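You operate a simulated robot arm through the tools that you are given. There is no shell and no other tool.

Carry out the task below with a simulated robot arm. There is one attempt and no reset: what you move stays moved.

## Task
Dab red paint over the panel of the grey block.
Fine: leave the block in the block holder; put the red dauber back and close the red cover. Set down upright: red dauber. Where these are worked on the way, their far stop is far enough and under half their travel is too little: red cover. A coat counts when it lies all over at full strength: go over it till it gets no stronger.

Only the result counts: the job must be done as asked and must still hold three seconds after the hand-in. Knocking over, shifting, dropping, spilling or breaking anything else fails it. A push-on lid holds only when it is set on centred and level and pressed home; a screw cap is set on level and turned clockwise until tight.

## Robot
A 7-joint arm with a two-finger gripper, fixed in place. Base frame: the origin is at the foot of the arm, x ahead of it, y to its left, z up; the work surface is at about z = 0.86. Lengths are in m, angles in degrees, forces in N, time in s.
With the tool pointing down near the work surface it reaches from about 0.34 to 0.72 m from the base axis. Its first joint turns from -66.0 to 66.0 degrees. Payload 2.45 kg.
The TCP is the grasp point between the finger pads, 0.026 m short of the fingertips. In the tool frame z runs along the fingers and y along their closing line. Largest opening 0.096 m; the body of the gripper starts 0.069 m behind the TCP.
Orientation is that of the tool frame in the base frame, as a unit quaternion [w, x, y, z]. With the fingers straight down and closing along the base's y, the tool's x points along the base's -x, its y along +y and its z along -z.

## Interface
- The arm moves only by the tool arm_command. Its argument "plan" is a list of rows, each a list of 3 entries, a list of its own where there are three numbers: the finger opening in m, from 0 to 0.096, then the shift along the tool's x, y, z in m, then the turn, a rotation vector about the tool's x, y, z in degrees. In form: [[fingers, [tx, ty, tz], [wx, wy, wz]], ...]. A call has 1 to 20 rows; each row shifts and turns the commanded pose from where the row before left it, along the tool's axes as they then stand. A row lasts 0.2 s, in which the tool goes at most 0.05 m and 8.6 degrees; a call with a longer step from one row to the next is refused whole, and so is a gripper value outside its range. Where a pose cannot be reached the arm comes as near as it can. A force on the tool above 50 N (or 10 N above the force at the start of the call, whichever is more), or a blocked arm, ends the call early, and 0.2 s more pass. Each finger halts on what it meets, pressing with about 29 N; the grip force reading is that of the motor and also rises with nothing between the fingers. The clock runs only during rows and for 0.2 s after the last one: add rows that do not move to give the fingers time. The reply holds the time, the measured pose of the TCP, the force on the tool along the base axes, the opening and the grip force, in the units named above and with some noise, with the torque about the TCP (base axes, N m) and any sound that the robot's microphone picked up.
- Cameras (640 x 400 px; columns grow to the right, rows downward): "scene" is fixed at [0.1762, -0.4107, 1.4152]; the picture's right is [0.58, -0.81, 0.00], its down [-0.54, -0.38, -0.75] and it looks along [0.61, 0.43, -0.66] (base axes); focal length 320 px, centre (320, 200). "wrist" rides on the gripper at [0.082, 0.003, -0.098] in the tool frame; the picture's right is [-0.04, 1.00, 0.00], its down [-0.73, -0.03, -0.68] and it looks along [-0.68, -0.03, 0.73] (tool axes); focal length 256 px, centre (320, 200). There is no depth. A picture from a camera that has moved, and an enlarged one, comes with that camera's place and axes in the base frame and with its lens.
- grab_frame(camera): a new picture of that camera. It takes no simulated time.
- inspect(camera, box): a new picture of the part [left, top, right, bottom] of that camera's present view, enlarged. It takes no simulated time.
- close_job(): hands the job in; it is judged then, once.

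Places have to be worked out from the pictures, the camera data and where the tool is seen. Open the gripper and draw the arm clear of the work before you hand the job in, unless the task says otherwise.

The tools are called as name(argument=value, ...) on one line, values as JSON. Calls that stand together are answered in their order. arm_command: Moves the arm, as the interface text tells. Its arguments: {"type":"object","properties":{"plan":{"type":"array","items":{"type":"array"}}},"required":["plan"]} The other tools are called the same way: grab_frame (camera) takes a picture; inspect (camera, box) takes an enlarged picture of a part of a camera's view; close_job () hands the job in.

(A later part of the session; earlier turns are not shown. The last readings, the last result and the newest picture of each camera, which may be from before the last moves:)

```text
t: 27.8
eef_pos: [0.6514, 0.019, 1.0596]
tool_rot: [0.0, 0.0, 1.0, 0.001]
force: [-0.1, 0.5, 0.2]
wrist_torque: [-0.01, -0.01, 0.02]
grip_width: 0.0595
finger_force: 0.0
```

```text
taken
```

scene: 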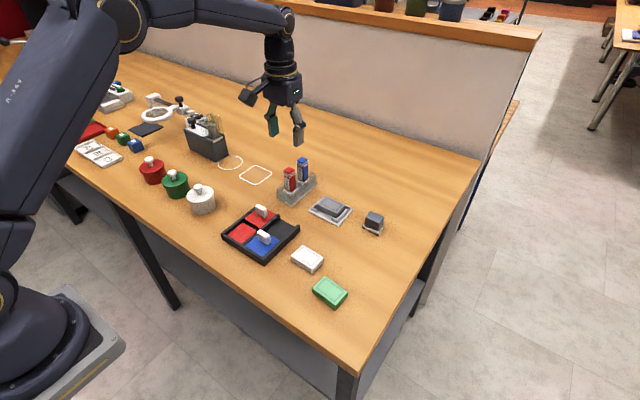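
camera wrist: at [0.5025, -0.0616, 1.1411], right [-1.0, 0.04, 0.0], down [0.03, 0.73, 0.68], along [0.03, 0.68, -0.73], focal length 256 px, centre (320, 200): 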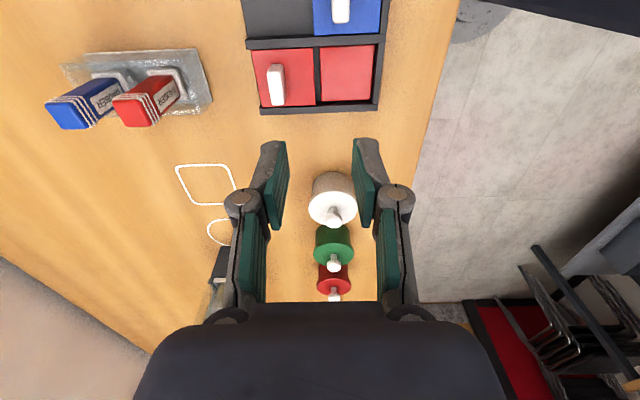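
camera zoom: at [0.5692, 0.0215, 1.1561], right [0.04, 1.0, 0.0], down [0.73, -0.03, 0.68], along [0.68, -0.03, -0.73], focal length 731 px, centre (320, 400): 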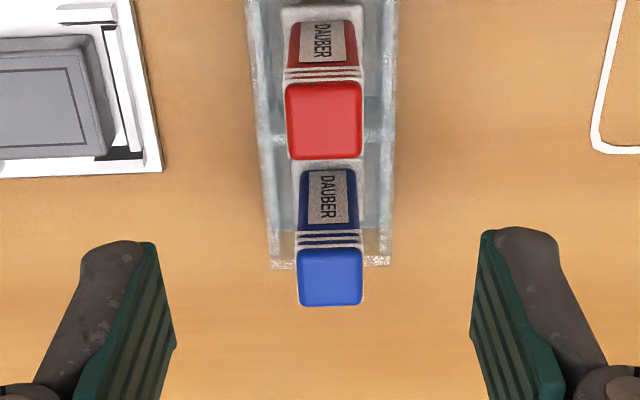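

The red dauber's top is right under the TCP at (0.6527, 0.0194). I'm descending to z≈0.925 and closing on it.

arm_command(plan=[[0.06, [-0.0012, 0.0003, 0.04], [0, 0, 0]], [0.06, [0, 0, 0.04], [0, 0, 0]], [0.06, [0, 0, 0.035], [0, 0, 0]], [0.06, [0, 0, 0.0195], [0, 0, 0]], [0.06, [0, 0, 0], [0, 0, 0]], [0.012, [0, 0, 0], [0, 0, 0]], [0.012, [0, 0, 0], [0, 0, 0]], [0.012, [0, 0, 0], [0, 0, 0]], [0.012, [0, 0, 0], [0, 0, 0]], [0.012, [0, 0, 0], [0, 0, 0]]])

inspect(camera="wrist", box=[230, 80, 410, 240])

inspect(camera="scene", box=[260, 140, 340, 210])

```text
t: 30.0
eef_pos: [0.6519, 0.0206, 0.9241]
tool_rot: [0.0, -0.001, 1.0, 0.0]
force: [0.1, -0.9, 0.5]
wrist_torque: [-0.01, 0.01, 0.0]
grip_width: 0.0209
finger_force: 28.8
```

```text
2.50 times, centred on (320, 160) of wrist
camera zoom: at [0.5701, 0.0233, 1.0218], right [0.04, 1.0, 0.0], down [0.73, -0.03, 0.68], along [0.68, -0.03, -0.73], focal length 640 px, centre (320, 300)
```

zoom: 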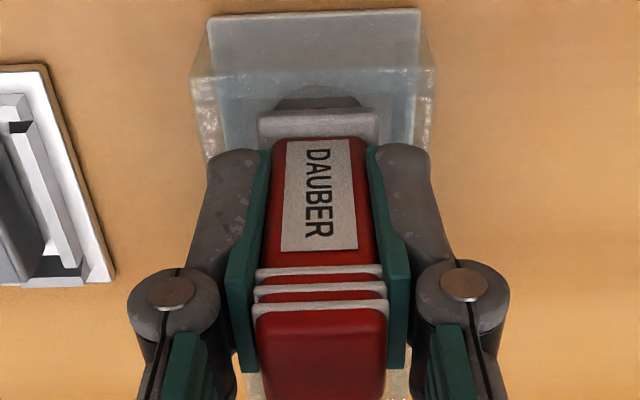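

```text
5.71 times, centred on (300, 175) of scene
camera zoom: at [0.1762, -0.4107, 1.4152], right [0.58, -0.81, 0.0], down [-0.54, -0.38, -0.75], along [0.61, 0.43, -0.66], focal length 1826 px, centre (434, 343)
```

zoom: 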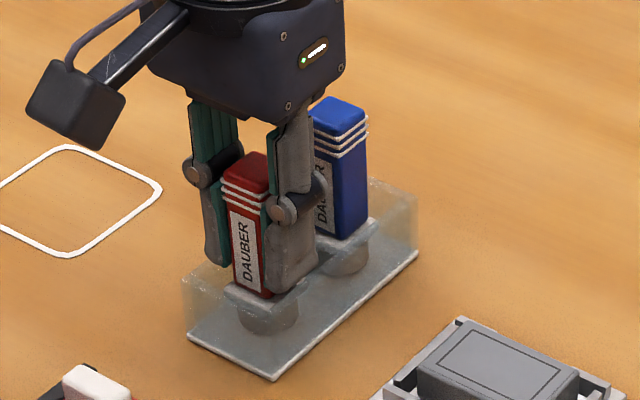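

Gripped the dauber (0.0209 wide). I'm lifting it straight up 8 cm and looking at its head.

arm_command(plan=[[0.012, [0, 0, -0.02], [0, 0, 0]], [0.012, [0, 0, -0.03], [0, 0, 0]], [0.012, [0, 0, -0.03], [0, 0, 0]], [0.012, [0, 0, 0], [0, 0, 0]]])

inspect(camera="scene", box=[260, 120, 340, 200])

inspect(camera="wrist", box=[230, 60, 410, 240])

```text
t: 31.0
eef_pos: [0.6514, 0.0206, 1.0047]
tool_rot: [0.001, -0.001, 1.0, 0.001]
force: [-0.1, -0.3, 0.4]
wrist_torque: [0.01, -0.01, -0.05]
grip_width: 0.0207
finger_force: 28.5
```

```text
5.00 times, centred on (300, 160) of scene
camera zoom: at [0.1762, -0.4107, 1.4152], right [0.58, -0.81, 0.0], down [-0.54, -0.38, -0.75], along [0.61, 0.43, -0.66], focal length 1598 px, centre (420, 400)
```

zoom: 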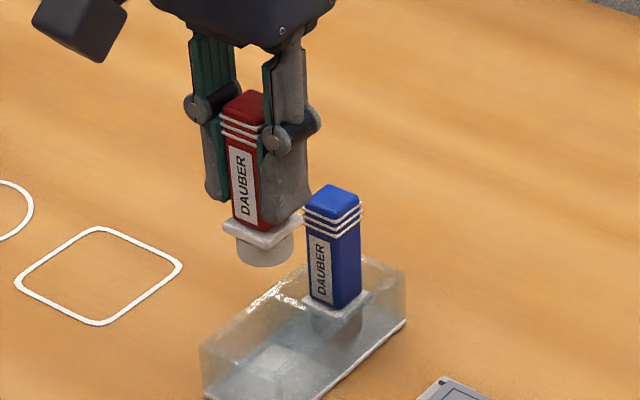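

```text
2.22 times, centred on (320, 150) of wrist
camera zoom: at [0.5705, 0.0234, 1.1025], right [0.04, 1.0, 0.0], down [0.73, -0.03, 0.68], along [0.68, -0.03, -0.73], focal length 569 px, centre (320, 311)
```

zoom: 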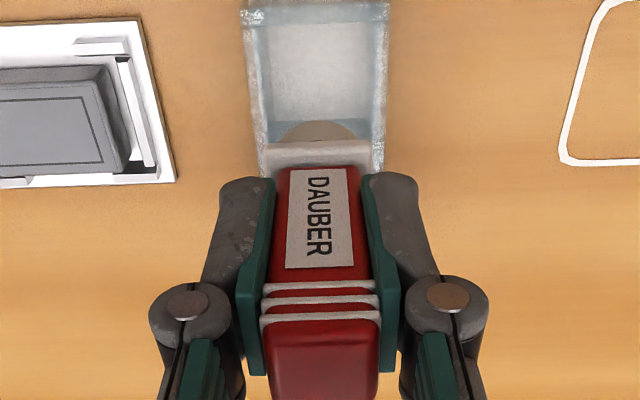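

The dauber has a round pale head ~26 mm across, its bottom ~58 mm below the TCP. I'm carrying it over the paint pad at (0.480, 0.021).

arm_command(plan=[[0.012, [0.043, 0, 0], [0, 0, 0]], [0.012, [0.043, 0, 0], [0, 0, 0]], [0.012, [0.043, 0, 0], [0, 0, 0]], [0.012, [0.043, 0, 0], [0, 0, 0]], [0.012, [0, 0, 0], [0, 0, 0]], [0.012, [0, 0, 0.03], [0, 0, 0]], [0.012, [0, 0, 0.03], [0, 0, 0]], [0.012, [0, 0, 0], [0, 0, 0]]])

inspect(camera="scene", box=[210, 180, 300, 260])

inspect(camera="wrist", box=[230, 60, 410, 240])

```text
t: 32.8
eef_pos: [0.4787, 0.0203, 0.9435]
tool_rot: [0.0, 0.001, 1.0, 0.001]
force: [-0.3, -0.1, -0.6]
wrist_torque: [-0.03, -0.02, 0.01]
grip_width: 0.0206
finger_force: 28.8
```

```text
5.00 times, centred on (255, 220) of scene
camera zoom: at [0.1762, -0.4107, 1.4152], right [0.58, -0.81, 0.0], down [-0.54, -0.38, -0.75], along [0.61, 0.43, -0.66], focal length 1598 px, centre (645, 100)
```

zoom: 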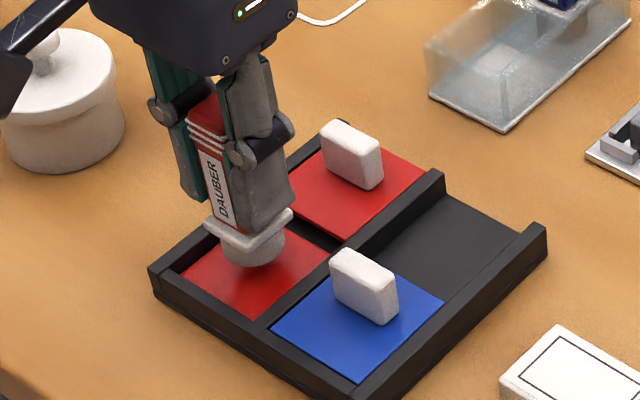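

```text
2.22 times, centred on (320, 150) of wrist
camera zoom: at [0.3976, 0.0237, 1.0412], right [0.04, 1.0, 0.0], down [0.73, -0.03, 0.68], along [0.68, -0.03, -0.73], focal length 569 px, centre (320, 311)
```

zoom: 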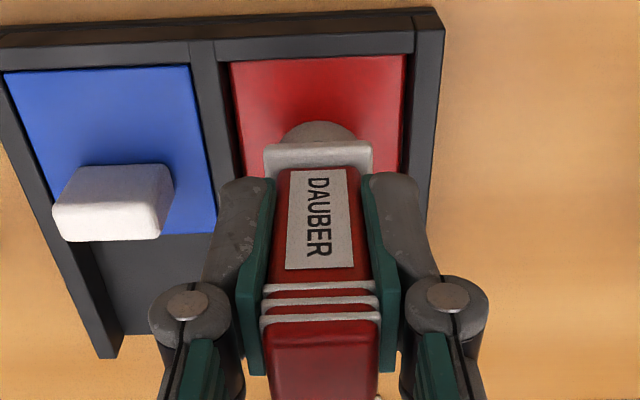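

The head is about 1.5 cm above the centre of the red pad. I'm lowering slowly until contact.

arm_command(plan=[[0.012, [0, 0, 0.006], [0, 0, 0]], [0.012, [0, 0, 0.003], [0, 0, 0]], [0.012, [0, 0, 0.002], [0, 0, 0]], [0.012, [0, 0, 0], [0, 0, 0]]])

```text
t: 33.8
eef_pos: [0.48, 0.0201, 0.9325]
tool_rot: [0.0, 0.0, 1.0, 0.0]
force: [-2.0, 0.1, 3.8]
wrist_torque: [0.02, 0.04, 0.0]
grip_width: 0.0209
finger_force: 28.7
```

Contact at z≈0.9325 with ~4 N. I'll press about 1 mm more, hold, and check for change.

arm_command(plan=[[0.012, [0, 0, 0.001], [0, 0, 0]], [0.012, [0, 0, 0], [0, 0, 0]], [0.012, [0, 0, 0], [0, 0, 0]], [0.012, [0, 0, 0], [0, 0, 0]]])

inspect(camera="scene", box=[210, 180, 300, 260])

```text
t: 34.8
eef_pos: [0.4801, 0.0194, 0.9321]
tool_rot: [0.001, 0.0, 1.0, 0.0]
force: [-3.1, -1.0, 22.2]
wrist_torque: [0.01, 0.15, 0.01]
grip_width: 0.0208
finger_force: 29.0
```

```text
5.00 times, centred on (255, 220) of scene
camera zoom: at [0.1758, -0.4108, 1.4152], right [0.58, -0.81, 0.0], down [-0.54, -0.38, -0.75], along [0.61, 0.43, -0.66], focal length 1598 px, centre (645, 100)
```

zoom: 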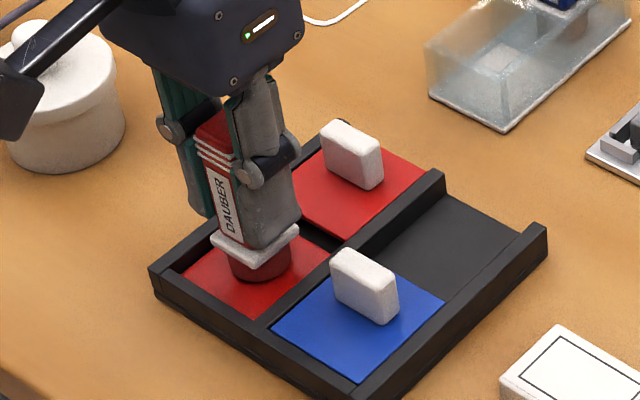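

The dauber head has turned red, so it's loaded. I lift and carry it over the panel centre at (0.670, -0.096).

arm_command(plan=[[0.012, [0, 0, -0.02], [0, 0, 0]], [0.012, [0, 0, -0.047], [0, 0, 0]], [0.012, [-0.038, -0.0232, 0], [0, 0, 0]], [0.012, [-0.038, -0.0232, 0], [0, 0, 0]], [0.012, [-0.038, -0.0232, 0], [0, 0, 0]], [0.012, [-0.038, -0.0232, 0], [0, 0, 0]], [0.012, [-0.038, -0.0232, 0], [0, 0, 0]], [0.012, [0, 0, 0.035], [0, 0, 0]], [0.012, [0, 0, 0], [0, 0, 0]]])

inspect(camera="scene", box=[290, 150, 370, 230])

inspect(camera="wrist", box=[230, 60, 410, 240])

```text
t: 36.8
eef_pos: [0.6695, -0.0959, 0.9637]
tool_rot: [0.0, 0.0, 1.0, -0.001]
force: [-0.6, -0.5, 0.3]
wrist_torque: [0.0, 0.01, 0.02]
grip_width: 0.021
finger_force: 29.2
```

```text
5.00 times, centred on (330, 190) of scene
camera zoom: at [0.1762, -0.4108, 1.4152], right [0.58, -0.81, 0.0], down [-0.54, -0.38, -0.75], along [0.61, 0.43, -0.66], focal length 1598 px, centre (270, 250)
```

zoom: 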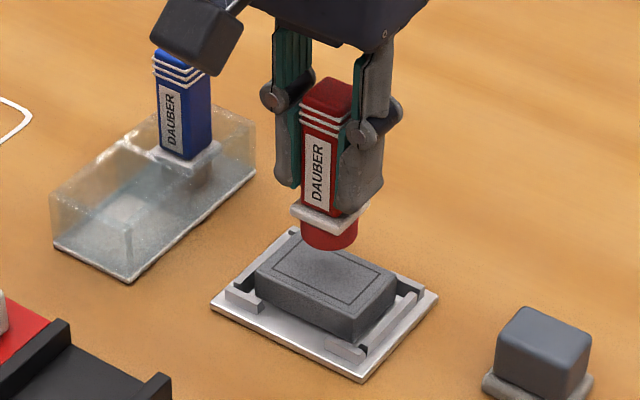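

```text
2.22 times, centred on (320, 150) of wrist
camera zoom: at [0.5886, -0.0922, 1.0613], right [0.04, 1.0, 0.0], down [0.73, -0.03, 0.68], along [0.68, -0.03, -0.73], focal length 569 px, centre (320, 311)
```

zoom: 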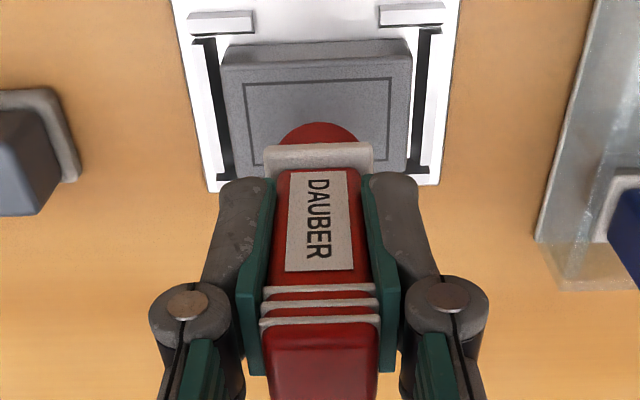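

The dauber hovers centred over the panel. I'm lowering slowly to find the contact height.

arm_command(plan=[[0.012, [0, 0, 0.012], [0, 0, 0]], [0.012, [0, 0, 0.004], [0, 0, 0]], [0.012, [0, 0, 0.002], [0, 0, 0]], [0.012, [0, 0, 0], [0, 0, 0]]])

```text
t: 37.8
eef_pos: [0.671, -0.0957, 0.9456]
tool_rot: [0.0, 0.0, 1.0, 0.0]
force: [-0.3, -0.1, -0.7]
wrist_torque: [0.02, -0.01, 0.01]
grip_width: 0.0203
finger_force: 29.1
```

No contact yet at z≈0.9456; going down in 1 mm steps.

arm_command(plan=[[0.012, [0, 0, 0.001], [0, 0, 0]], [0.012, [0, 0, 0.001], [0, 0, 0]], [0.012, [0, 0, 0], [0, 0, 0]]])

```text
t: 38.6
eef_pos: [0.6709, -0.0961, 0.945]
tool_rot: [0.0, 0.0, 1.0, 0.0]
force: [0.6, -0.2, -1.0]
wrist_torque: [-0.03, 0.02, 0.01]
grip_width: 0.0211
finger_force: 28.9
```

Still no contact; two more 1 mm steps.

arm_command(plan=[[0.012, [0, 0, 0.001], [0, 0, 0]], [0.012, [0, 0, 0.001], [0, 0, 0]], [0.012, [0, 0, 0], [0, 0, 0]]])

```text
t: 39.4
eef_pos: [0.6691, -0.095, 0.9418]
tool_rot: [0.0, -0.001, 1.0, -0.001]
force: [-0.4, -1.5, 2.8]
wrist_torque: [-0.02, 0.04, -0.01]
grip_width: 0.0209
finger_force: 28.8
```

Contact (≈3 N) at z≈0.942. I press half a millimetre more, hold briefly, then lift and move back toward the base to view the mark.

arm_command(plan=[[0.012, [0, 0, 0.0005], [0, 0, 0]], [0.012, [0, 0, 0], [0, 0, 0]], [0.012, [0, 0, -0.02], [0, 0, 0]], [0.012, [0, 0, -0.02], [0, 0, 0]], [0.012, [0, 0, 0], [0, 0, 0]]])

inspect(camera="scene", box=[300, 160, 360, 220])

inspect(camera="wrist", box=[250, 50, 390, 190])

```text
t: 40.6
eef_pos: [0.6694, -0.0954, 0.9823]
tool_rot: [0.0, 0.0, 1.0, 0.0]
force: [0.4, 0.0, -1.2]
wrist_torque: [0.03, 0.02, 0.01]
grip_width: 0.021
finger_force: 29.0
```

```text
6.67 times, centred on (330, 190) of scene
camera zoom: at [0.1762, -0.4107, 1.4152], right [0.58, -0.81, 0.0], down [-0.54, -0.38, -0.75], along [0.61, 0.43, -0.66], focal length 2130 px, centre (253, 267)
```

zoom: 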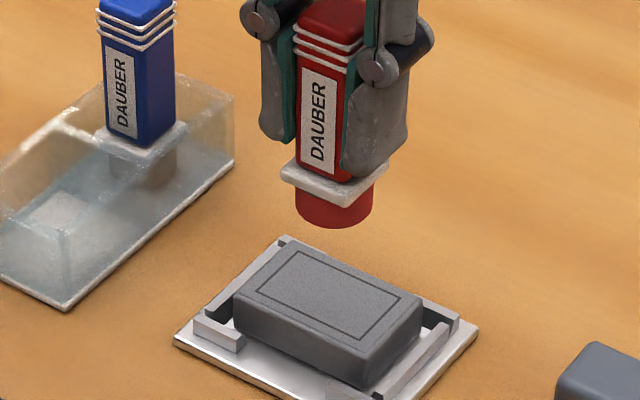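

```text
2.86 times, centred on (320, 120) of wrist
camera zoom: at [0.5883, -0.0926, 1.0801], right [0.04, 1.0, 0.0], down [0.73, -0.03, 0.68], along [0.68, -0.03, -0.73], focal length 731 px, centre (320, 429)
```

zoom: 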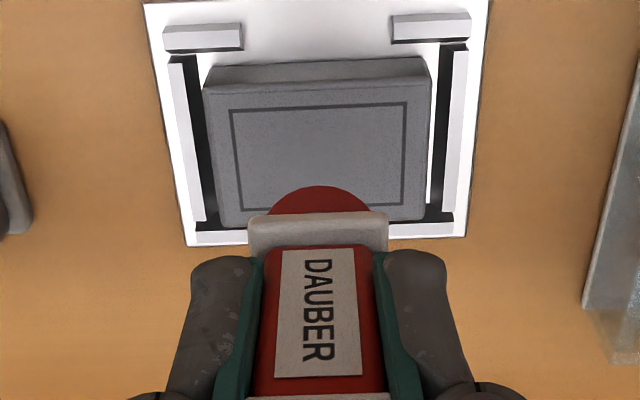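

No mark yet: that touch was too light. I'll go down again and press harder, to roughly 10–20 N, and hold.

arm_command(plan=[[0.012, [0, 0, 0.03], [0, 0, 0]], [0.012, [0, 0, 0.01], [0, 0, 0]], [0.012, [0, 0, 0.001], [0, 0, 0]], [0.012, [0, 0, 0], [0, 0, 0]], [0.012, [0, 0, 0], [0, 0, 0]]])

```text
t: 41.8
eef_pos: [0.6707, -0.0963, 0.9418]
tool_rot: [0.001, 0.0, 1.0, 0.0]
force: [-2.6, 0.4, 14.3]
wrist_torque: [0.04, 0.09, -0.02]
grip_width: 0.0209
finger_force: 28.8
```

14 N now. I hold a little longer and lift to check the mark.

arm_command(plan=[[0.012, [0, 0, 0], [0, 0, 0]], [0.012, [0, 0, -0.02], [0, 0, 0]], [0.012, [0, 0, -0.02], [0, 0, 0]], [0.012, [0, 0, 0], [0, 0, 0]]])

inspect(camera="scene", box=[300, 160, 360, 220])

inspect(camera="wrist", box=[250, 50, 390, 190])

```text
t: 42.8
eef_pos: [0.67, -0.0955, 0.9812]
tool_rot: [-0.001, 0.001, 1.0, 0.0]
force: [-0.7, -0.2, 0.2]
wrist_torque: [0.02, 0.01, 0.04]
grip_width: 0.0208
finger_force: 28.6
```

```text
6.67 times, centred on (330, 190) of scene
camera zoom: at [0.1762, -0.4107, 1.4152], right [0.58, -0.81, 0.0], down [-0.54, -0.38, -0.75], along [0.61, 0.43, -0.66], focal length 2130 px, centre (253, 267)
```

zoom: 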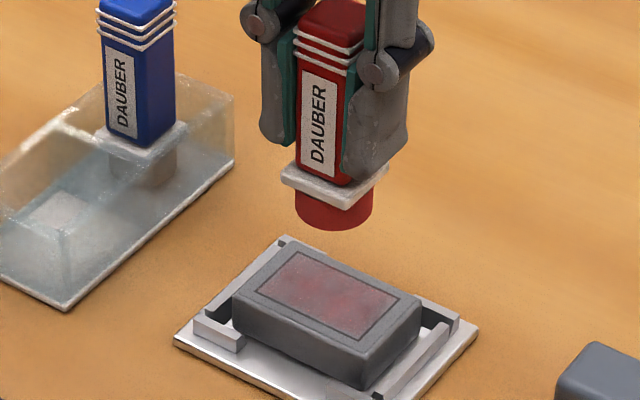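

```text
2.86 times, centred on (320, 120) of wrist
camera zoom: at [0.5883, -0.0926, 1.0788], right [0.04, 1.0, 0.0], down [0.73, -0.03, 0.68], along [0.68, -0.03, -0.73], focal length 731 px, centre (320, 429)
```

zoom: 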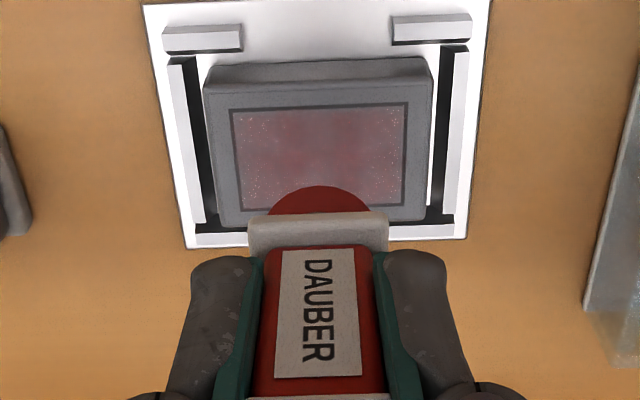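

One dab laid a faint coat over the whole panel area, so repeated dabs build strength. I'll dab at several spots (‑12 mm, +12 mm, centre in y) at the same pressure.

arm_command(plan=[[0.012, [0, -0.012, 0.03], [0, 0, 0]], [0.012, [0, 0, 0.01], [0, 0, 0]], [0.012, [0, 0, 0], [0, 0, 0]], [0.012, [0, 0, 0], [0, 0, 0]], [0.012, [0, 0, -0.01], [0, 0, 0]], [0.012, [0, 0.024, 0], [0, 0, 0]], [0.012, [0, 0, 0.01], [0, 0, 0]], [0.012, [0, 0, 0], [0, 0, 0]], [0.012, [0, 0, 0], [0, 0, 0]], [0.012, [0, 0, -0.01], [0, 0, 0]], [0.012, [0, -0.012, 0], [0, 0, 0]], [0.012, [0, 0, 0.01], [0, 0, 0]], [0.012, [0, 0, 0], [0, 0, 0]], [0.012, [0, 0, 0], [0, 0, 0]], [0.012, [0, 0, -0.01], [0, 0, 0]], [0.012, [0, 0, -0.03], [0, 0, 0]], [0.012, [0, 0, 0], [0, 0, 0]]])

inspect(camera="scene", box=[300, 160, 360, 220])

inspect(camera="wrist", box=[250, 50, 390, 190])

```text
t: 46.4
eef_pos: [0.6689, -0.0965, 0.9809]
tool_rot: [-0.002, 0.0, 1.0, -0.001]
force: [-0.3, -0.6, 0.1]
wrist_torque: [0.02, -0.03, 0.01]
grip_width: 0.0205
finger_force: 28.7
```

```text
6.67 times, centred on (330, 190) of scene
camera zoom: at [0.1762, -0.4107, 1.4152], right [0.58, -0.81, 0.0], down [-0.54, -0.38, -0.75], along [0.61, 0.43, -0.66], focal length 2130 px, centre (253, 267)
```

zoom: 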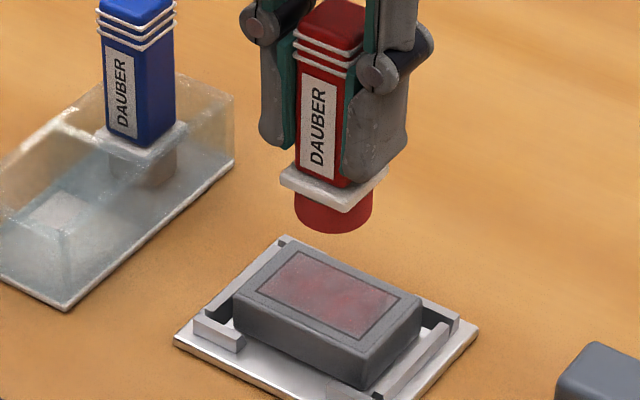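

```text
2.86 times, centred on (320, 120) of wrist
camera zoom: at [0.5875, -0.093, 1.0784], right [0.04, 1.0, 0.0], down [0.73, -0.03, 0.68], along [0.68, -0.03, -0.73], focal length 731 px, centre (320, 429)
```

zoom: 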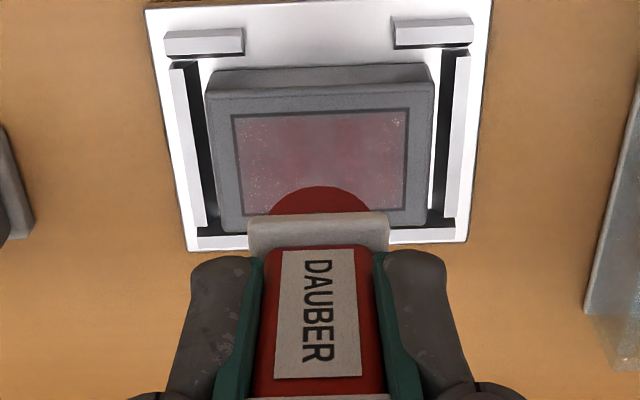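

The coat looks about the same strength. I'll press once more at the centre and read the force while holding, to learn what makes it build up.

arm_command(plan=[[0.012, [0, 0, 0.03], [0, 0, 0]], [0.012, [0, 0, 0.0095], [0, 0, 0]], [0.012, [0, 0, 0.001], [0, 0, 0]], [0.012, [0, 0, 0], [0, 0, 0]], [0.012, [0, 0, 0], [0, 0, 0]]])

inspect(camera="scene", box=[300, 160, 360, 220])

```text
t: 47.6
eef_pos: [0.6705, -0.096, 0.9412]
tool_rot: [0.002, 0.0, 1.0, -0.001]
force: [-3.1, -0.7, 23.0]
wrist_torque: [-0.04, 0.12, 0.02]
grip_width: 0.0208
finger_force: 28.9
```

```text
6.67 times, centred on (330, 190) of scene
camera zoom: at [0.1757, -0.4107, 1.4153], right [0.58, -0.81, 0.0], down [-0.54, -0.38, -0.75], along [0.61, 0.43, -0.66], focal length 2130 px, centre (253, 267)
```

zoom: 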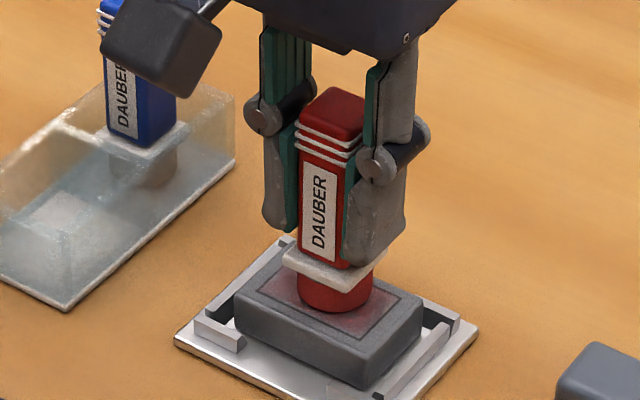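

23 N at the centre. I'll hold another second and then lift to look.

arm_command(plan=[[0.012, [0, 0, 0], [0, 0, 0]], [0.012, [0, 0, 0], [0, 0, 0]], [0.012, [0, 0, 0], [0, 0, 0]], [0.012, [0, 0, 0], [0, 0, 0]], [0.012, [0, 0, -0.02], [0, 0, 0]], [0.012, [0, 0, -0.0205], [0, 0, 0]], [0.012, [0, 0, 0], [0, 0, 0]]])

inspect(camera="scene", box=[300, 160, 360, 220])

inspect(camera="wrist", box=[250, 50, 390, 190])

```text
t: 49.2
eef_pos: [0.6701, -0.0958, 0.9802]
tool_rot: [-0.001, 0.0, 1.0, -0.001]
force: [0.4, 0.5, 0.7]
wrist_torque: [0.0, -0.02, 0.01]
grip_width: 0.021
finger_force: 29.2
```

```text
6.67 times, centred on (330, 190) of scene
camera zoom: at [0.1762, -0.4107, 1.4152], right [0.58, -0.81, 0.0], down [-0.54, -0.38, -0.75], along [0.61, 0.43, -0.66], focal length 2130 px, centre (253, 267)
```

zoom: 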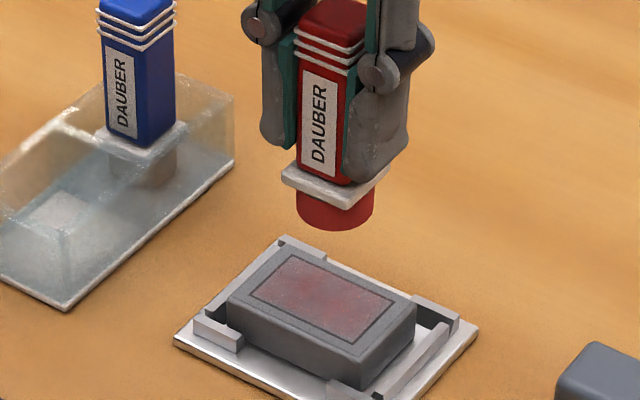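

```text
2.86 times, centred on (320, 120) of wrist
camera zoom: at [0.5883, -0.093, 1.0781], right [0.04, 1.0, 0.0], down [0.73, -0.03, 0.68], along [0.68, -0.03, -0.74], focal length 731 px, centre (320, 429)
```

zoom: 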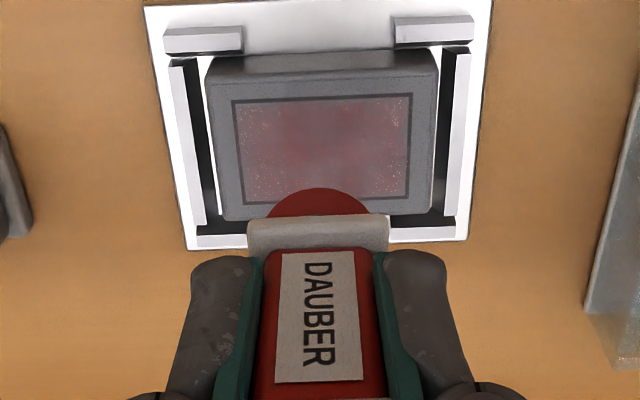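

The block slid a few mm within the holder's slack but remains inside the guides. I'll look at the panel at high zoom to judge the coat.

inspect(camera="scene", box=[315, 195, 345, 215])

inspect(camera="wrist", box=[285, 65, 355, 130])

```text
16.00 times, centred on (330, 205) of scene
camera zoom: at [0.1762, -0.4107, 1.4152], right [0.58, -0.81, 0.0], down [-0.54, -0.38, -0.75], along [0.61, 0.43, -0.66], focal length 5112 px, centre (160, 120)
```

zoom: 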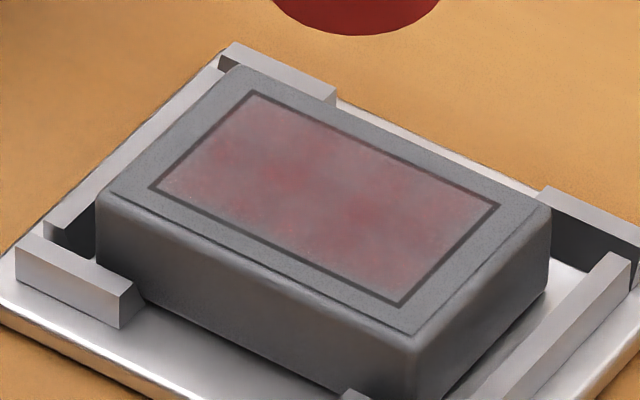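

```text
6.15 times, centred on (320, 98) of wrist
camera zoom: at [0.5883, -0.093, 1.0781], right [0.04, 1.0, 0.0], down [0.73, -0.03, 0.68], along [0.68, -0.03, -0.74], focal length 1575 px, centre (320, 831)
```

zoom: 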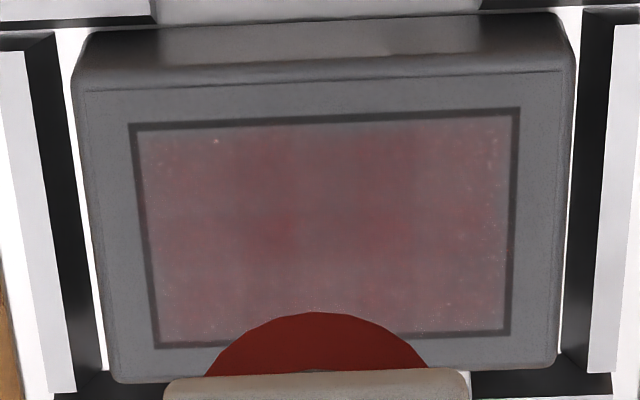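

One loaded dab left a patchy coat and further unloaded dabs added little, so I'll reload the dauber on the pad and dab again.

arm_command(plan=[[0.012, [0, 0, -0.02], [0, 0, 0]], [0.012, [0.038, 0.0232, 0], [0, 0, 0]], [0.012, [0.038, 0.0232, 0], [0, 0, 0]], [0.012, [0.038, 0.0232, 0], [0, 0, 0]], [0.012, [0.038, 0.0232, 0], [0, 0, 0]], [0.012, [0.038, 0.0232, 0], [0, 0, 0]], [0.012, [0, 0, 0.03], [0, 0, 0]], [0.012, [0, 0, 0.03], [0, 0, 0]], [0.012, [0, 0, 0.006], [0, 0, 0]], [0.012, [0, 0, 0.002], [0, 0, 0]], [0.012, [0, 0, 0], [0, 0, 0]], [0.012, [0, 0, 0], [0, 0, 0]]])

inspect(camera="scene", box=[210, 180, 300, 260])

```text
t: 51.8
eef_pos: [0.4803, 0.0197, 0.934]
tool_rot: [0.0, 0.0, 1.0, 0.0]
force: [0.3, 0.0, 0.4]
wrist_torque: [0.03, -0.05, 0.0]
grip_width: 0.0209
finger_force: 29.0
```

```text
5.00 times, centred on (255, 220) of scene
camera zoom: at [0.1762, -0.4107, 1.4152], right [0.58, -0.81, 0.0], down [-0.54, -0.38, -0.75], along [0.61, 0.43, -0.66], focal length 1598 px, centre (645, 100)
```

zoom: 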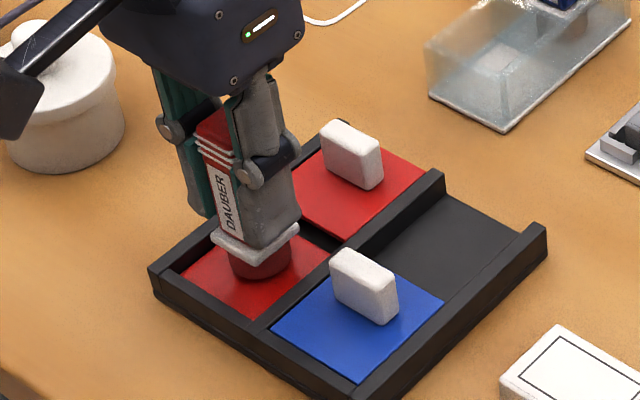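

Not quite in contact yet; going down in small steps until ~15–20 N.

arm_command(plan=[[0.012, [0, 0, 0.001], [0, 0, 0]], [0.012, [0, 0, 0.001], [0, 0, 0]], [0.012, [0, 0, 0.0005], [0, 0, 0]], [0.012, [0, 0, 0], [0, 0, 0]]])

```text
t: 52.8
eef_pos: [0.4805, 0.0199, 0.931]
tool_rot: [0.001, 0.0, 1.0, 0.0]
force: [-2.1, -1.5, 21.9]
wrist_torque: [-0.11, 0.08, -0.01]
grip_width: 0.0208
finger_force: 29.1
```

Reloaded at 22 N. Now I carry it back over the panel (shifted ~3 mm toward the base with the block) and dab again.

arm_command(plan=[[0.012, [0, 0, -0.003], [0, 0, 0]], [0.012, [0, 0, -0.03], [0, 0, 0]], [0.012, [0, 0, -0.037], [0, 0, 0]], [0.012, [-0.0374, -0.0232, 0], [0, 0, 0]], [0.012, [-0.0374, -0.0232, 0], [0, 0, 0]], [0.012, [-0.0374, -0.0232, 0], [0, 0, 0]], [0.012, [-0.0374, -0.0232, 0], [0, 0, 0]], [0.012, [-0.0374, -0.0232, 0], [0, 0, 0]], [0.012, [0, 0, 0], [0, 0, 0]], [0.012, [0, 0, 0.03], [0, 0, 0]], [0.012, [0, 0, 0.025], [0, 0, 0]], [0.012, [0, 0, 0.003], [0, 0, 0]], [0.012, [0, 0, 0.001], [0, 0, 0]], [0.012, [0, 0, 0], [0, 0, 0]]])

```text
t: 55.8
eef_pos: [0.6673, -0.0953, 0.943]
tool_rot: [0.0, -0.001, 1.0, 0.0]
force: [0.3, -0.4, 0.0]
wrist_torque: [0.0, -0.01, 0.02]
grip_width: 0.0209
finger_force: 28.5
```

Still just above the panel. Stepping down in 1 mm steps.

arm_command(plan=[[0.012, [0, 0, 0.001], [0, 0, 0]], [0.012, [0, 0, 0.001], [0, 0, 0]], [0.012, [0, 0, 0], [0, 0, 0]], [0.012, [0, 0, 0], [0, 0, 0]]])

```text
t: 56.8
eef_pos: [0.6674, -0.0961, 0.941]
tool_rot: [0.001, 0.0, 1.0, 0.0]
force: [-2.3, -0.2, 15.0]
wrist_torque: [-0.01, 0.11, -0.02]
grip_width: 0.0211
finger_force: 29.1
```

15 N pressed. I hold briefly, lift gently, and look at the coat.

arm_command(plan=[[0.012, [0, 0, 0], [0, 0, 0]], [0.012, [0, 0, -0.002], [0, 0, 0]], [0.012, [0, 0, -0.008], [0, 0, 0]], [0.012, [0, 0, -0.02], [0, 0, 0]], [0.012, [0, 0, -0.01], [0, 0, 0]], [0.012, [0, 0, 0], [0, 0, 0]]])

inspect(camera="scene", box=[315, 195, 345, 215])

inspect(camera="wrist", box=[285, 65, 355, 130])

```text
t: 58.2
eef_pos: [0.6677, -0.0948, 0.9788]
tool_rot: [0.0, 0.0, 1.0, 0.001]
force: [0.1, -0.1, -1.0]
wrist_torque: [-0.01, 0.0, 0.03]
grip_width: 0.0209
finger_force: 29.3
```

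```text
16.00 times, centred on (330, 205) of scene
camera zoom: at [0.1762, -0.4107, 1.4152], right [0.58, -0.81, 0.0], down [-0.54, -0.38, -0.75], along [0.61, 0.43, -0.66], focal length 5112 px, centre (160, 120)
```

zoom: 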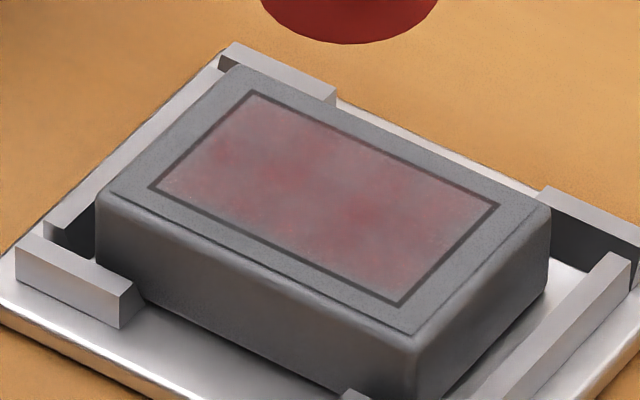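

```text
6.15 times, centred on (320, 98) of wrist
camera zoom: at [0.5858, -0.0929, 1.0773], right [0.04, 1.0, 0.0], down [0.73, -0.03, 0.68], along [0.68, -0.03, -0.73], focal length 1575 px, centre (320, 831)
```

zoom: 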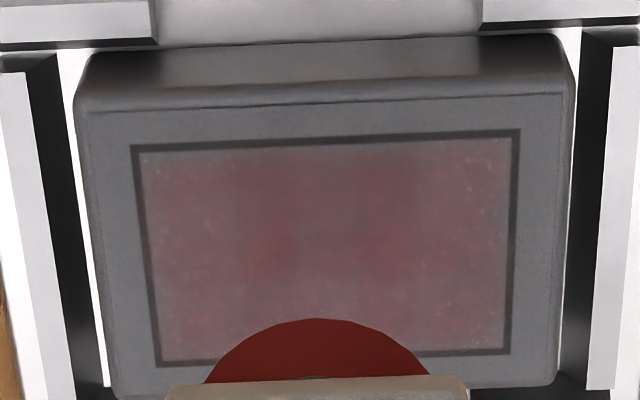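

Repeating at the centre doesn't strengthen it; perhaps the coat depends on how much of the panel has been firmly dabbed. I'll press firmly near one corner (6 mm toward base, 14 mm to −y) and compare.

arm_command(plan=[[0.012, [0.0063, -0.0142, 0], [0, 0, 0]], [0.012, [0, 0, 0.025], [0, 0, 0]], [0.012, [0, 0, 0.01], [0, 0, 0]], [0.012, [0, 0, 0.002], [0, 0, 0]], [0.012, [0, 0, 0.001], [0, 0, 0]], [0.012, [0, 0, 0], [0, 0, 0]]])

```text
t: 59.6
eef_pos: [0.6614, -0.1101, 0.9409]
tool_rot: [-0.001, 0.001, 1.0, 0.0]
force: [0.1, -0.6, 0.4]
wrist_torque: [0.0, 0.01, 0.01]
grip_width: 0.0208
finger_force: 29.3
```

Barely at contact. One more millimetre.

arm_command(plan=[[0.012, [0, 0, 0.001], [0, 0, 0]], [0.012, [0, 0, 0.0005], [0, 0, 0]], [0.012, [0, 0, 0], [0, 0, 0]], [0.012, [0, 0, 0], [0, 0, 0]]])

inspect(camera="scene", box=[310, 185, 350, 220])

```text
t: 60.6
eef_pos: [0.661, -0.1106, 0.9412]
tool_rot: [0.002, 0.0, 1.0, 0.0]
force: [-0.2, 0.3, 11.8]
wrist_torque: [0.0, -0.01, -0.03]
grip_width: 0.0207
finger_force: 29.1
```

```text
11.43 times, centred on (330, 202) of scene
camera zoom: at [0.1759, -0.4107, 1.4152], right [0.58, -0.81, 0.0], down [-0.54, -0.38, -0.75], along [0.61, 0.43, -0.66], focal length 3652 px, centre (206, 171)
```

zoom: 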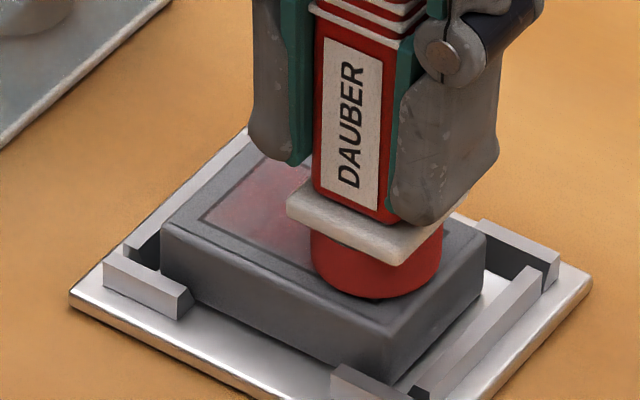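

About 12 N at that corner. Lift gently and compare.

arm_command(plan=[[0.012, [0, 0, 0], [0, 0, 0]], [0.012, [0, 0, -0.002], [0, 0, 0]], [0.012, [0, 0, -0.008], [0, 0, 0]], [0.012, [0, 0, -0.02], [0, 0, 0]], [0.012, [0, 0, -0.01], [0, 0, 0]], [0.012, [0, 0, 0], [0, 0, 0]]])

inspect(camera="scene", box=[315, 195, 345, 215])

inspect(camera="wrist", box=[285, 65, 375, 130])

```text
t: 62.0
eef_pos: [0.6609, -0.1101, 0.979]
tool_rot: [-0.001, 0.0, 1.0, 0.0]
force: [0.1, 0.5, -0.4]
wrist_torque: [0.01, 0.02, 0.02]
grip_width: 0.0207
finger_force: 29.5
```

```text
16.00 times, centred on (330, 205) of scene
camera zoom: at [0.1762, -0.4107, 1.4152], right [0.58, -0.81, 0.0], down [-0.54, -0.38, -0.75], along [0.61, 0.43, -0.66], focal length 5112 px, centre (160, 120)
```

zoom: 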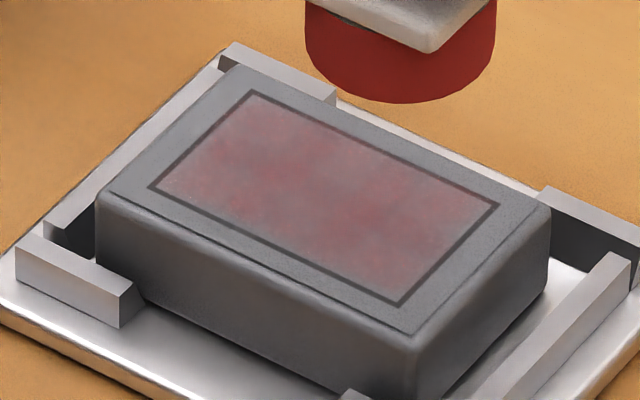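

```text
6.15 times, centred on (330, 98) of wrist
camera zoom: at [0.5788, -0.1067, 1.0775], right [0.04, 1.0, 0.0], down [0.73, -0.03, 0.68], along [0.68, -0.03, -0.73], focal length 1575 px, centre (258, 831)
```

zoom: 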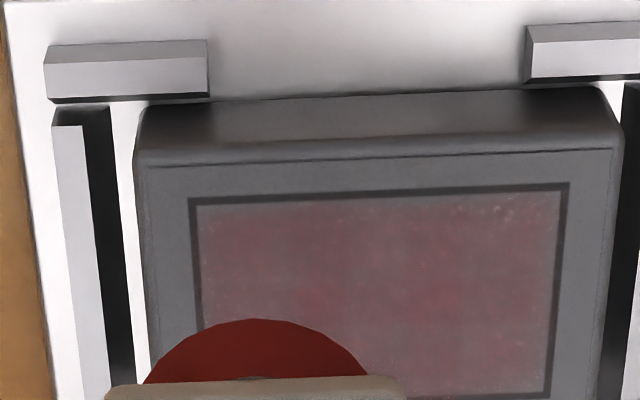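

I'll grab the same scene zoom as earlier to compare the tint consistently.

inspect(camera="scene", box=[300, 160, 360, 220])

grab_frame(camera="scene")

```text
6.67 times, centred on (330, 190) of scene
camera zoom: at [0.1762, -0.4107, 1.4152], right [0.58, -0.81, 0.0], down [-0.54, -0.38, -0.75], along [0.61, 0.43, -0.66], focal length 2130 px, centre (253, 267)
```

zoom: 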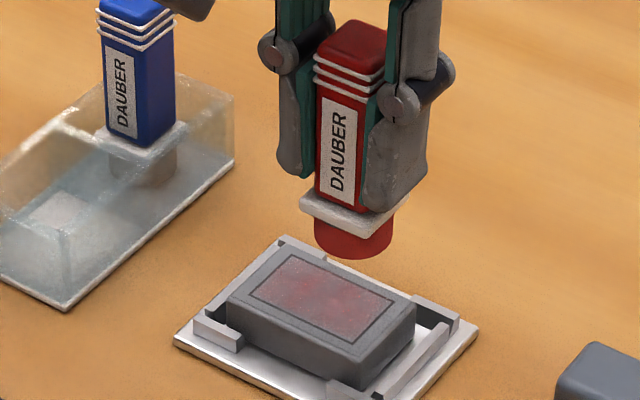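

```text
taken
```

scene: 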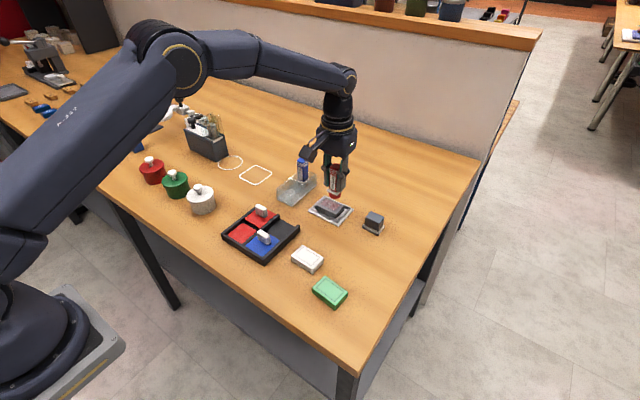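

The tint looks about the same or slightly fuller. I'll continue with firm presses at the other corners, reading the force on the last one.

arm_command(plan=[[0.012, [0, 0.0292, 0.03], [0, 0, 0]], [0.012, [0, 0, 0.008], [0, 0, 0]], [0.012, [0, 0, 0.0025], [0, 0, 0]], [0.012, [0, 0, 0], [0, 0, 0]], [0.012, [0, 0, 0], [0, 0, 0]], [0.012, [0, 0, 0], [0, 0, 0]], [0.012, [0, 0, -0.002], [0, 0, 0]], [0.012, [0, 0, -0.0085], [0, 0, 0]], [0.012, [-0.0123, 0, 0], [0, 0, 0]], [0.012, [0, 0, 0.008], [0, 0, 0]], [0.012, [0, 0, 0.0025], [0, 0, 0]], [0.012, [0, 0, 0], [0, 0, 0]], [0.012, [0, 0, 0], [0, 0, 0]]])

```text
t: 64.8
eef_pos: [0.6738, -0.0811, 0.9407]
tool_rot: [0.002, 0.0, 1.0, 0.0]
force: [-2.2, -1.2, 15.3]
wrist_torque: [-0.02, 0.15, 0.01]
grip_width: 0.0206
finger_force: 28.9
```

15 N at that corner. I continue with the third corner and mid-edge spots, then lift to look.

arm_command(plan=[[0.012, [0, 0, 0], [0, 0, 0]], [0.012, [0, 0, -0.002], [0, 0, 0]], [0.012, [0, 0, -0.0085], [0, 0, 0]], [0.012, [0, -0.028, 0], [0, 0, 0]], [0.012, [0, 0, 0.008], [0, 0, 0]], [0.012, [0, 0, 0.0025], [0, 0, 0]], [0.012, [0, 0, 0], [0, 0, 0]], [0.012, [0, 0, 0], [0, 0, 0]], [0.012, [0, 0, 0], [0, 0, 0]], [0.012, [0, 0, -0.002], [0, 0, 0]], [0.012, [0, 0, -0.0085], [0, 0, 0]], [0.012, [0, 0, -0.03], [0, 0, 0]], [0.012, [0.006, 0.014, 0], [0, 0, 0]], [0.012, [0, 0, 0], [0, 0, 0]]])

inspect(camera="scene", box=[315, 195, 345, 215])

inspect(camera="scene", box=[300, 160, 360, 220])

inspect(camera="wrist", box=[285, 65, 355, 130])

```text
t: 67.8
eef_pos: [0.6673, -0.095, 0.9805]
tool_rot: [0.0, 0.0, 1.0, 0.0]
force: [-0.1, 0.8, -0.2]
wrist_torque: [-0.02, 0.01, -0.01]
grip_width: 0.0207
finger_force: 29.2
```

```text
16.00 times, centred on (330, 205) of scene
camera zoom: at [0.1762, -0.4107, 1.4152], right [0.58, -0.81, 0.0], down [-0.54, -0.38, -0.75], along [0.61, 0.43, -0.66], focal length 5112 px, centre (160, 120)
```

zoom: 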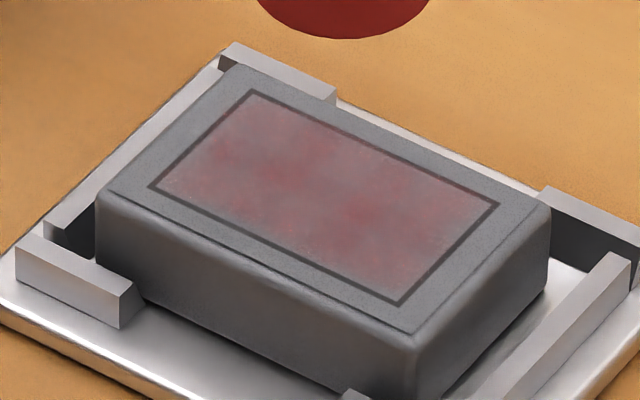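

```text
6.67 times, centred on (330, 190) of scene
camera zoom: at [0.1762, -0.4107, 1.4152], right [0.58, -0.81, 0.0], down [-0.54, -0.38, -0.75], along [0.61, 0.43, -0.66], focal length 2130 px, centre (253, 267)
```

zoom: 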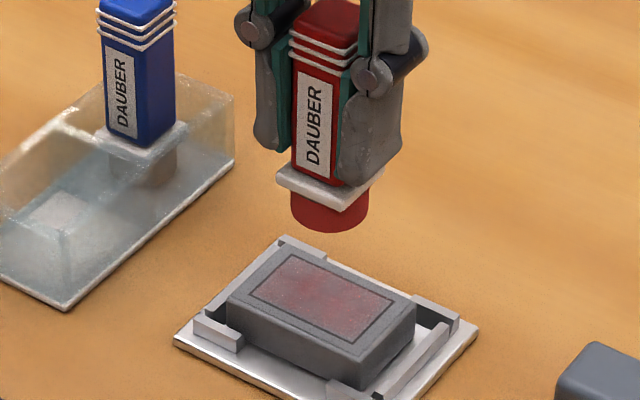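

```text
6.15 times, centred on (320, 98) of wrist
camera zoom: at [0.5856, -0.092, 1.0775], right [0.04, 1.0, 0.0], down [0.73, -0.03, 0.68], along [0.68, -0.03, -0.73], focal length 1575 px, centre (320, 831)
```

zoom: 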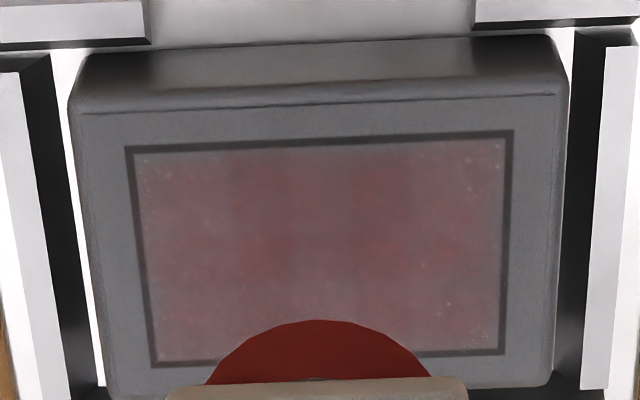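

The tint hasn't changed with more dabs, so the deposit may be limited by how well the dauber is loaded. I'll reload with a long press on the pad (about 2–3 s).

arm_command(plan=[[0.012, [0, 0, -0.02], [0, 0, 0]], [0.012, [0.0374, 0.023, 0], [0, 0, 0]], [0.012, [0.0374, 0.023, 0], [0, 0, 0]], [0.012, [0.0374, 0.023, 0], [0, 0, 0]], [0.012, [0.0374, 0.023, 0], [0, 0, 0]], [0.012, [0.0374, 0.023, 0], [0, 0, 0]], [0.012, [0, 0, 0.03], [0, 0, 0]], [0.012, [0, 0, 0.03], [0, 0, 0]], [0.012, [0, 0, 0.005], [0, 0, 0]], [0.012, [0, 0, 0.003], [0, 0, 0]], [0.012, [0, 0, 0.001], [0, 0, 0]], [0.012, [0, 0, 0], [0, 0, 0]], [0.012, [0, 0, 0], [0, 0, 0]], [0.012, [0, 0, 0], [0, 0, 0]], [0.012, [0, 0, 0], [0, 0, 0]], [0.012, [0, 0, 0], [0, 0, 0]], [0.012, [0, 0, 0], [0, 0, 0]]])

inspect(camera="scene", box=[210, 180, 300, 260])

```text
t: 71.4
eef_pos: [0.4809, 0.0207, 0.9311]
tool_rot: [0.0, 0.0, 1.0, -0.001]
force: [-0.9, 0.8, 5.3]
wrist_torque: [0.02, 0.01, -0.04]
grip_width: 0.0208
finger_force: 29.0
```

```text
5.00 times, centred on (255, 220) of scene
camera zoom: at [0.1761, -0.4107, 1.4152], right [0.58, -0.81, 0.0], down [-0.54, -0.38, -0.75], along [0.61, 0.43, -0.66], focal length 1598 px, centre (645, 100)
```

zoom: 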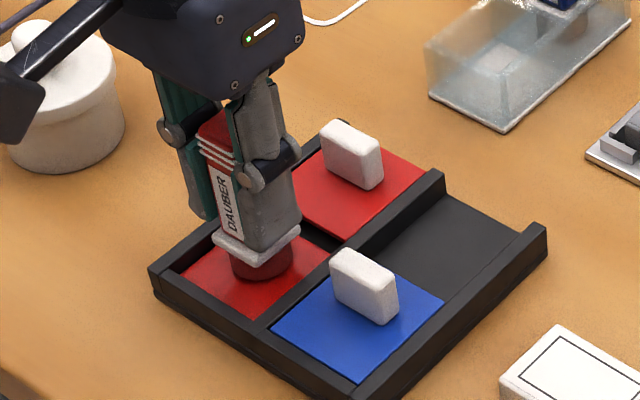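

5 N; I'll press ~1 mm more and hold about 2 s.

arm_command(plan=[[0.012, [0, 0, 0.001], [0, 0, 0]], [0.012, [0, 0, 0], [0, 0, 0]], [0.012, [0, 0, 0], [0, 0, 0]], [0.012, [0, 0, 0], [0, 0, 0]], [0.012, [0, 0, 0], [0, 0, 0]], [0.012, [0, 0, 0], [0, 0, 0]], [0.012, [0, 0, 0], [0, 0, 0]], [0.012, [0, 0, 0], [0, 0, 0]], [0.012, [0, 0, 0], [0, 0, 0]], [0.012, [0, 0, 0], [0, 0, 0]]])

```text
t: 73.6
eef_pos: [0.4802, 0.0204, 0.9298]
tool_rot: [0.001, -0.001, 1.0, 0.0]
force: [2.2, -0.4, 21.8]
wrist_torque: [-0.01, -0.21, 0.01]
grip_width: 0.0207
finger_force: 28.9
```

22 N held for 2 s. Now back to the panel for one firm dab.

arm_command(plan=[[0.012, [0, 0, -0.002], [0, 0, 0]], [0.012, [0, 0, -0.03], [0, 0, 0]], [0.012, [0, 0, -0.038], [0, 0, 0]], [0.012, [-0.0374, -0.023, 0], [0, 0, 0]], [0.012, [-0.0374, -0.023, 0], [0, 0, 0]], [0.012, [-0.0374, -0.023, 0], [0, 0, 0]], [0.012, [-0.0374, -0.023, 0], [0, 0, 0]], [0.012, [-0.0374, -0.023, 0], [0, 0, 0]], [0.012, [0, 0, 0.03], [0, 0, 0]], [0.012, [0, 0, 0.02], [0, 0, 0]], [0.012, [0, 0, 0.008], [0, 0, 0]], [0.012, [0, 0, 0.0025], [0, 0, 0]], [0.012, [0, 0, 0.0], [0, 0, 0]], [0.012, [0, 0, 0.0], [0, 0, 0]]])

```text
t: 76.6
eef_pos: [0.6674, -0.096, 0.9391]
tool_rot: [0.0, 0.0, 1.0, 0.0]
force: [-0.6, -0.8, 4.3]
wrist_torque: [0.03, -0.01, 0.0]
grip_width: 0.0207
finger_force: 28.6
```

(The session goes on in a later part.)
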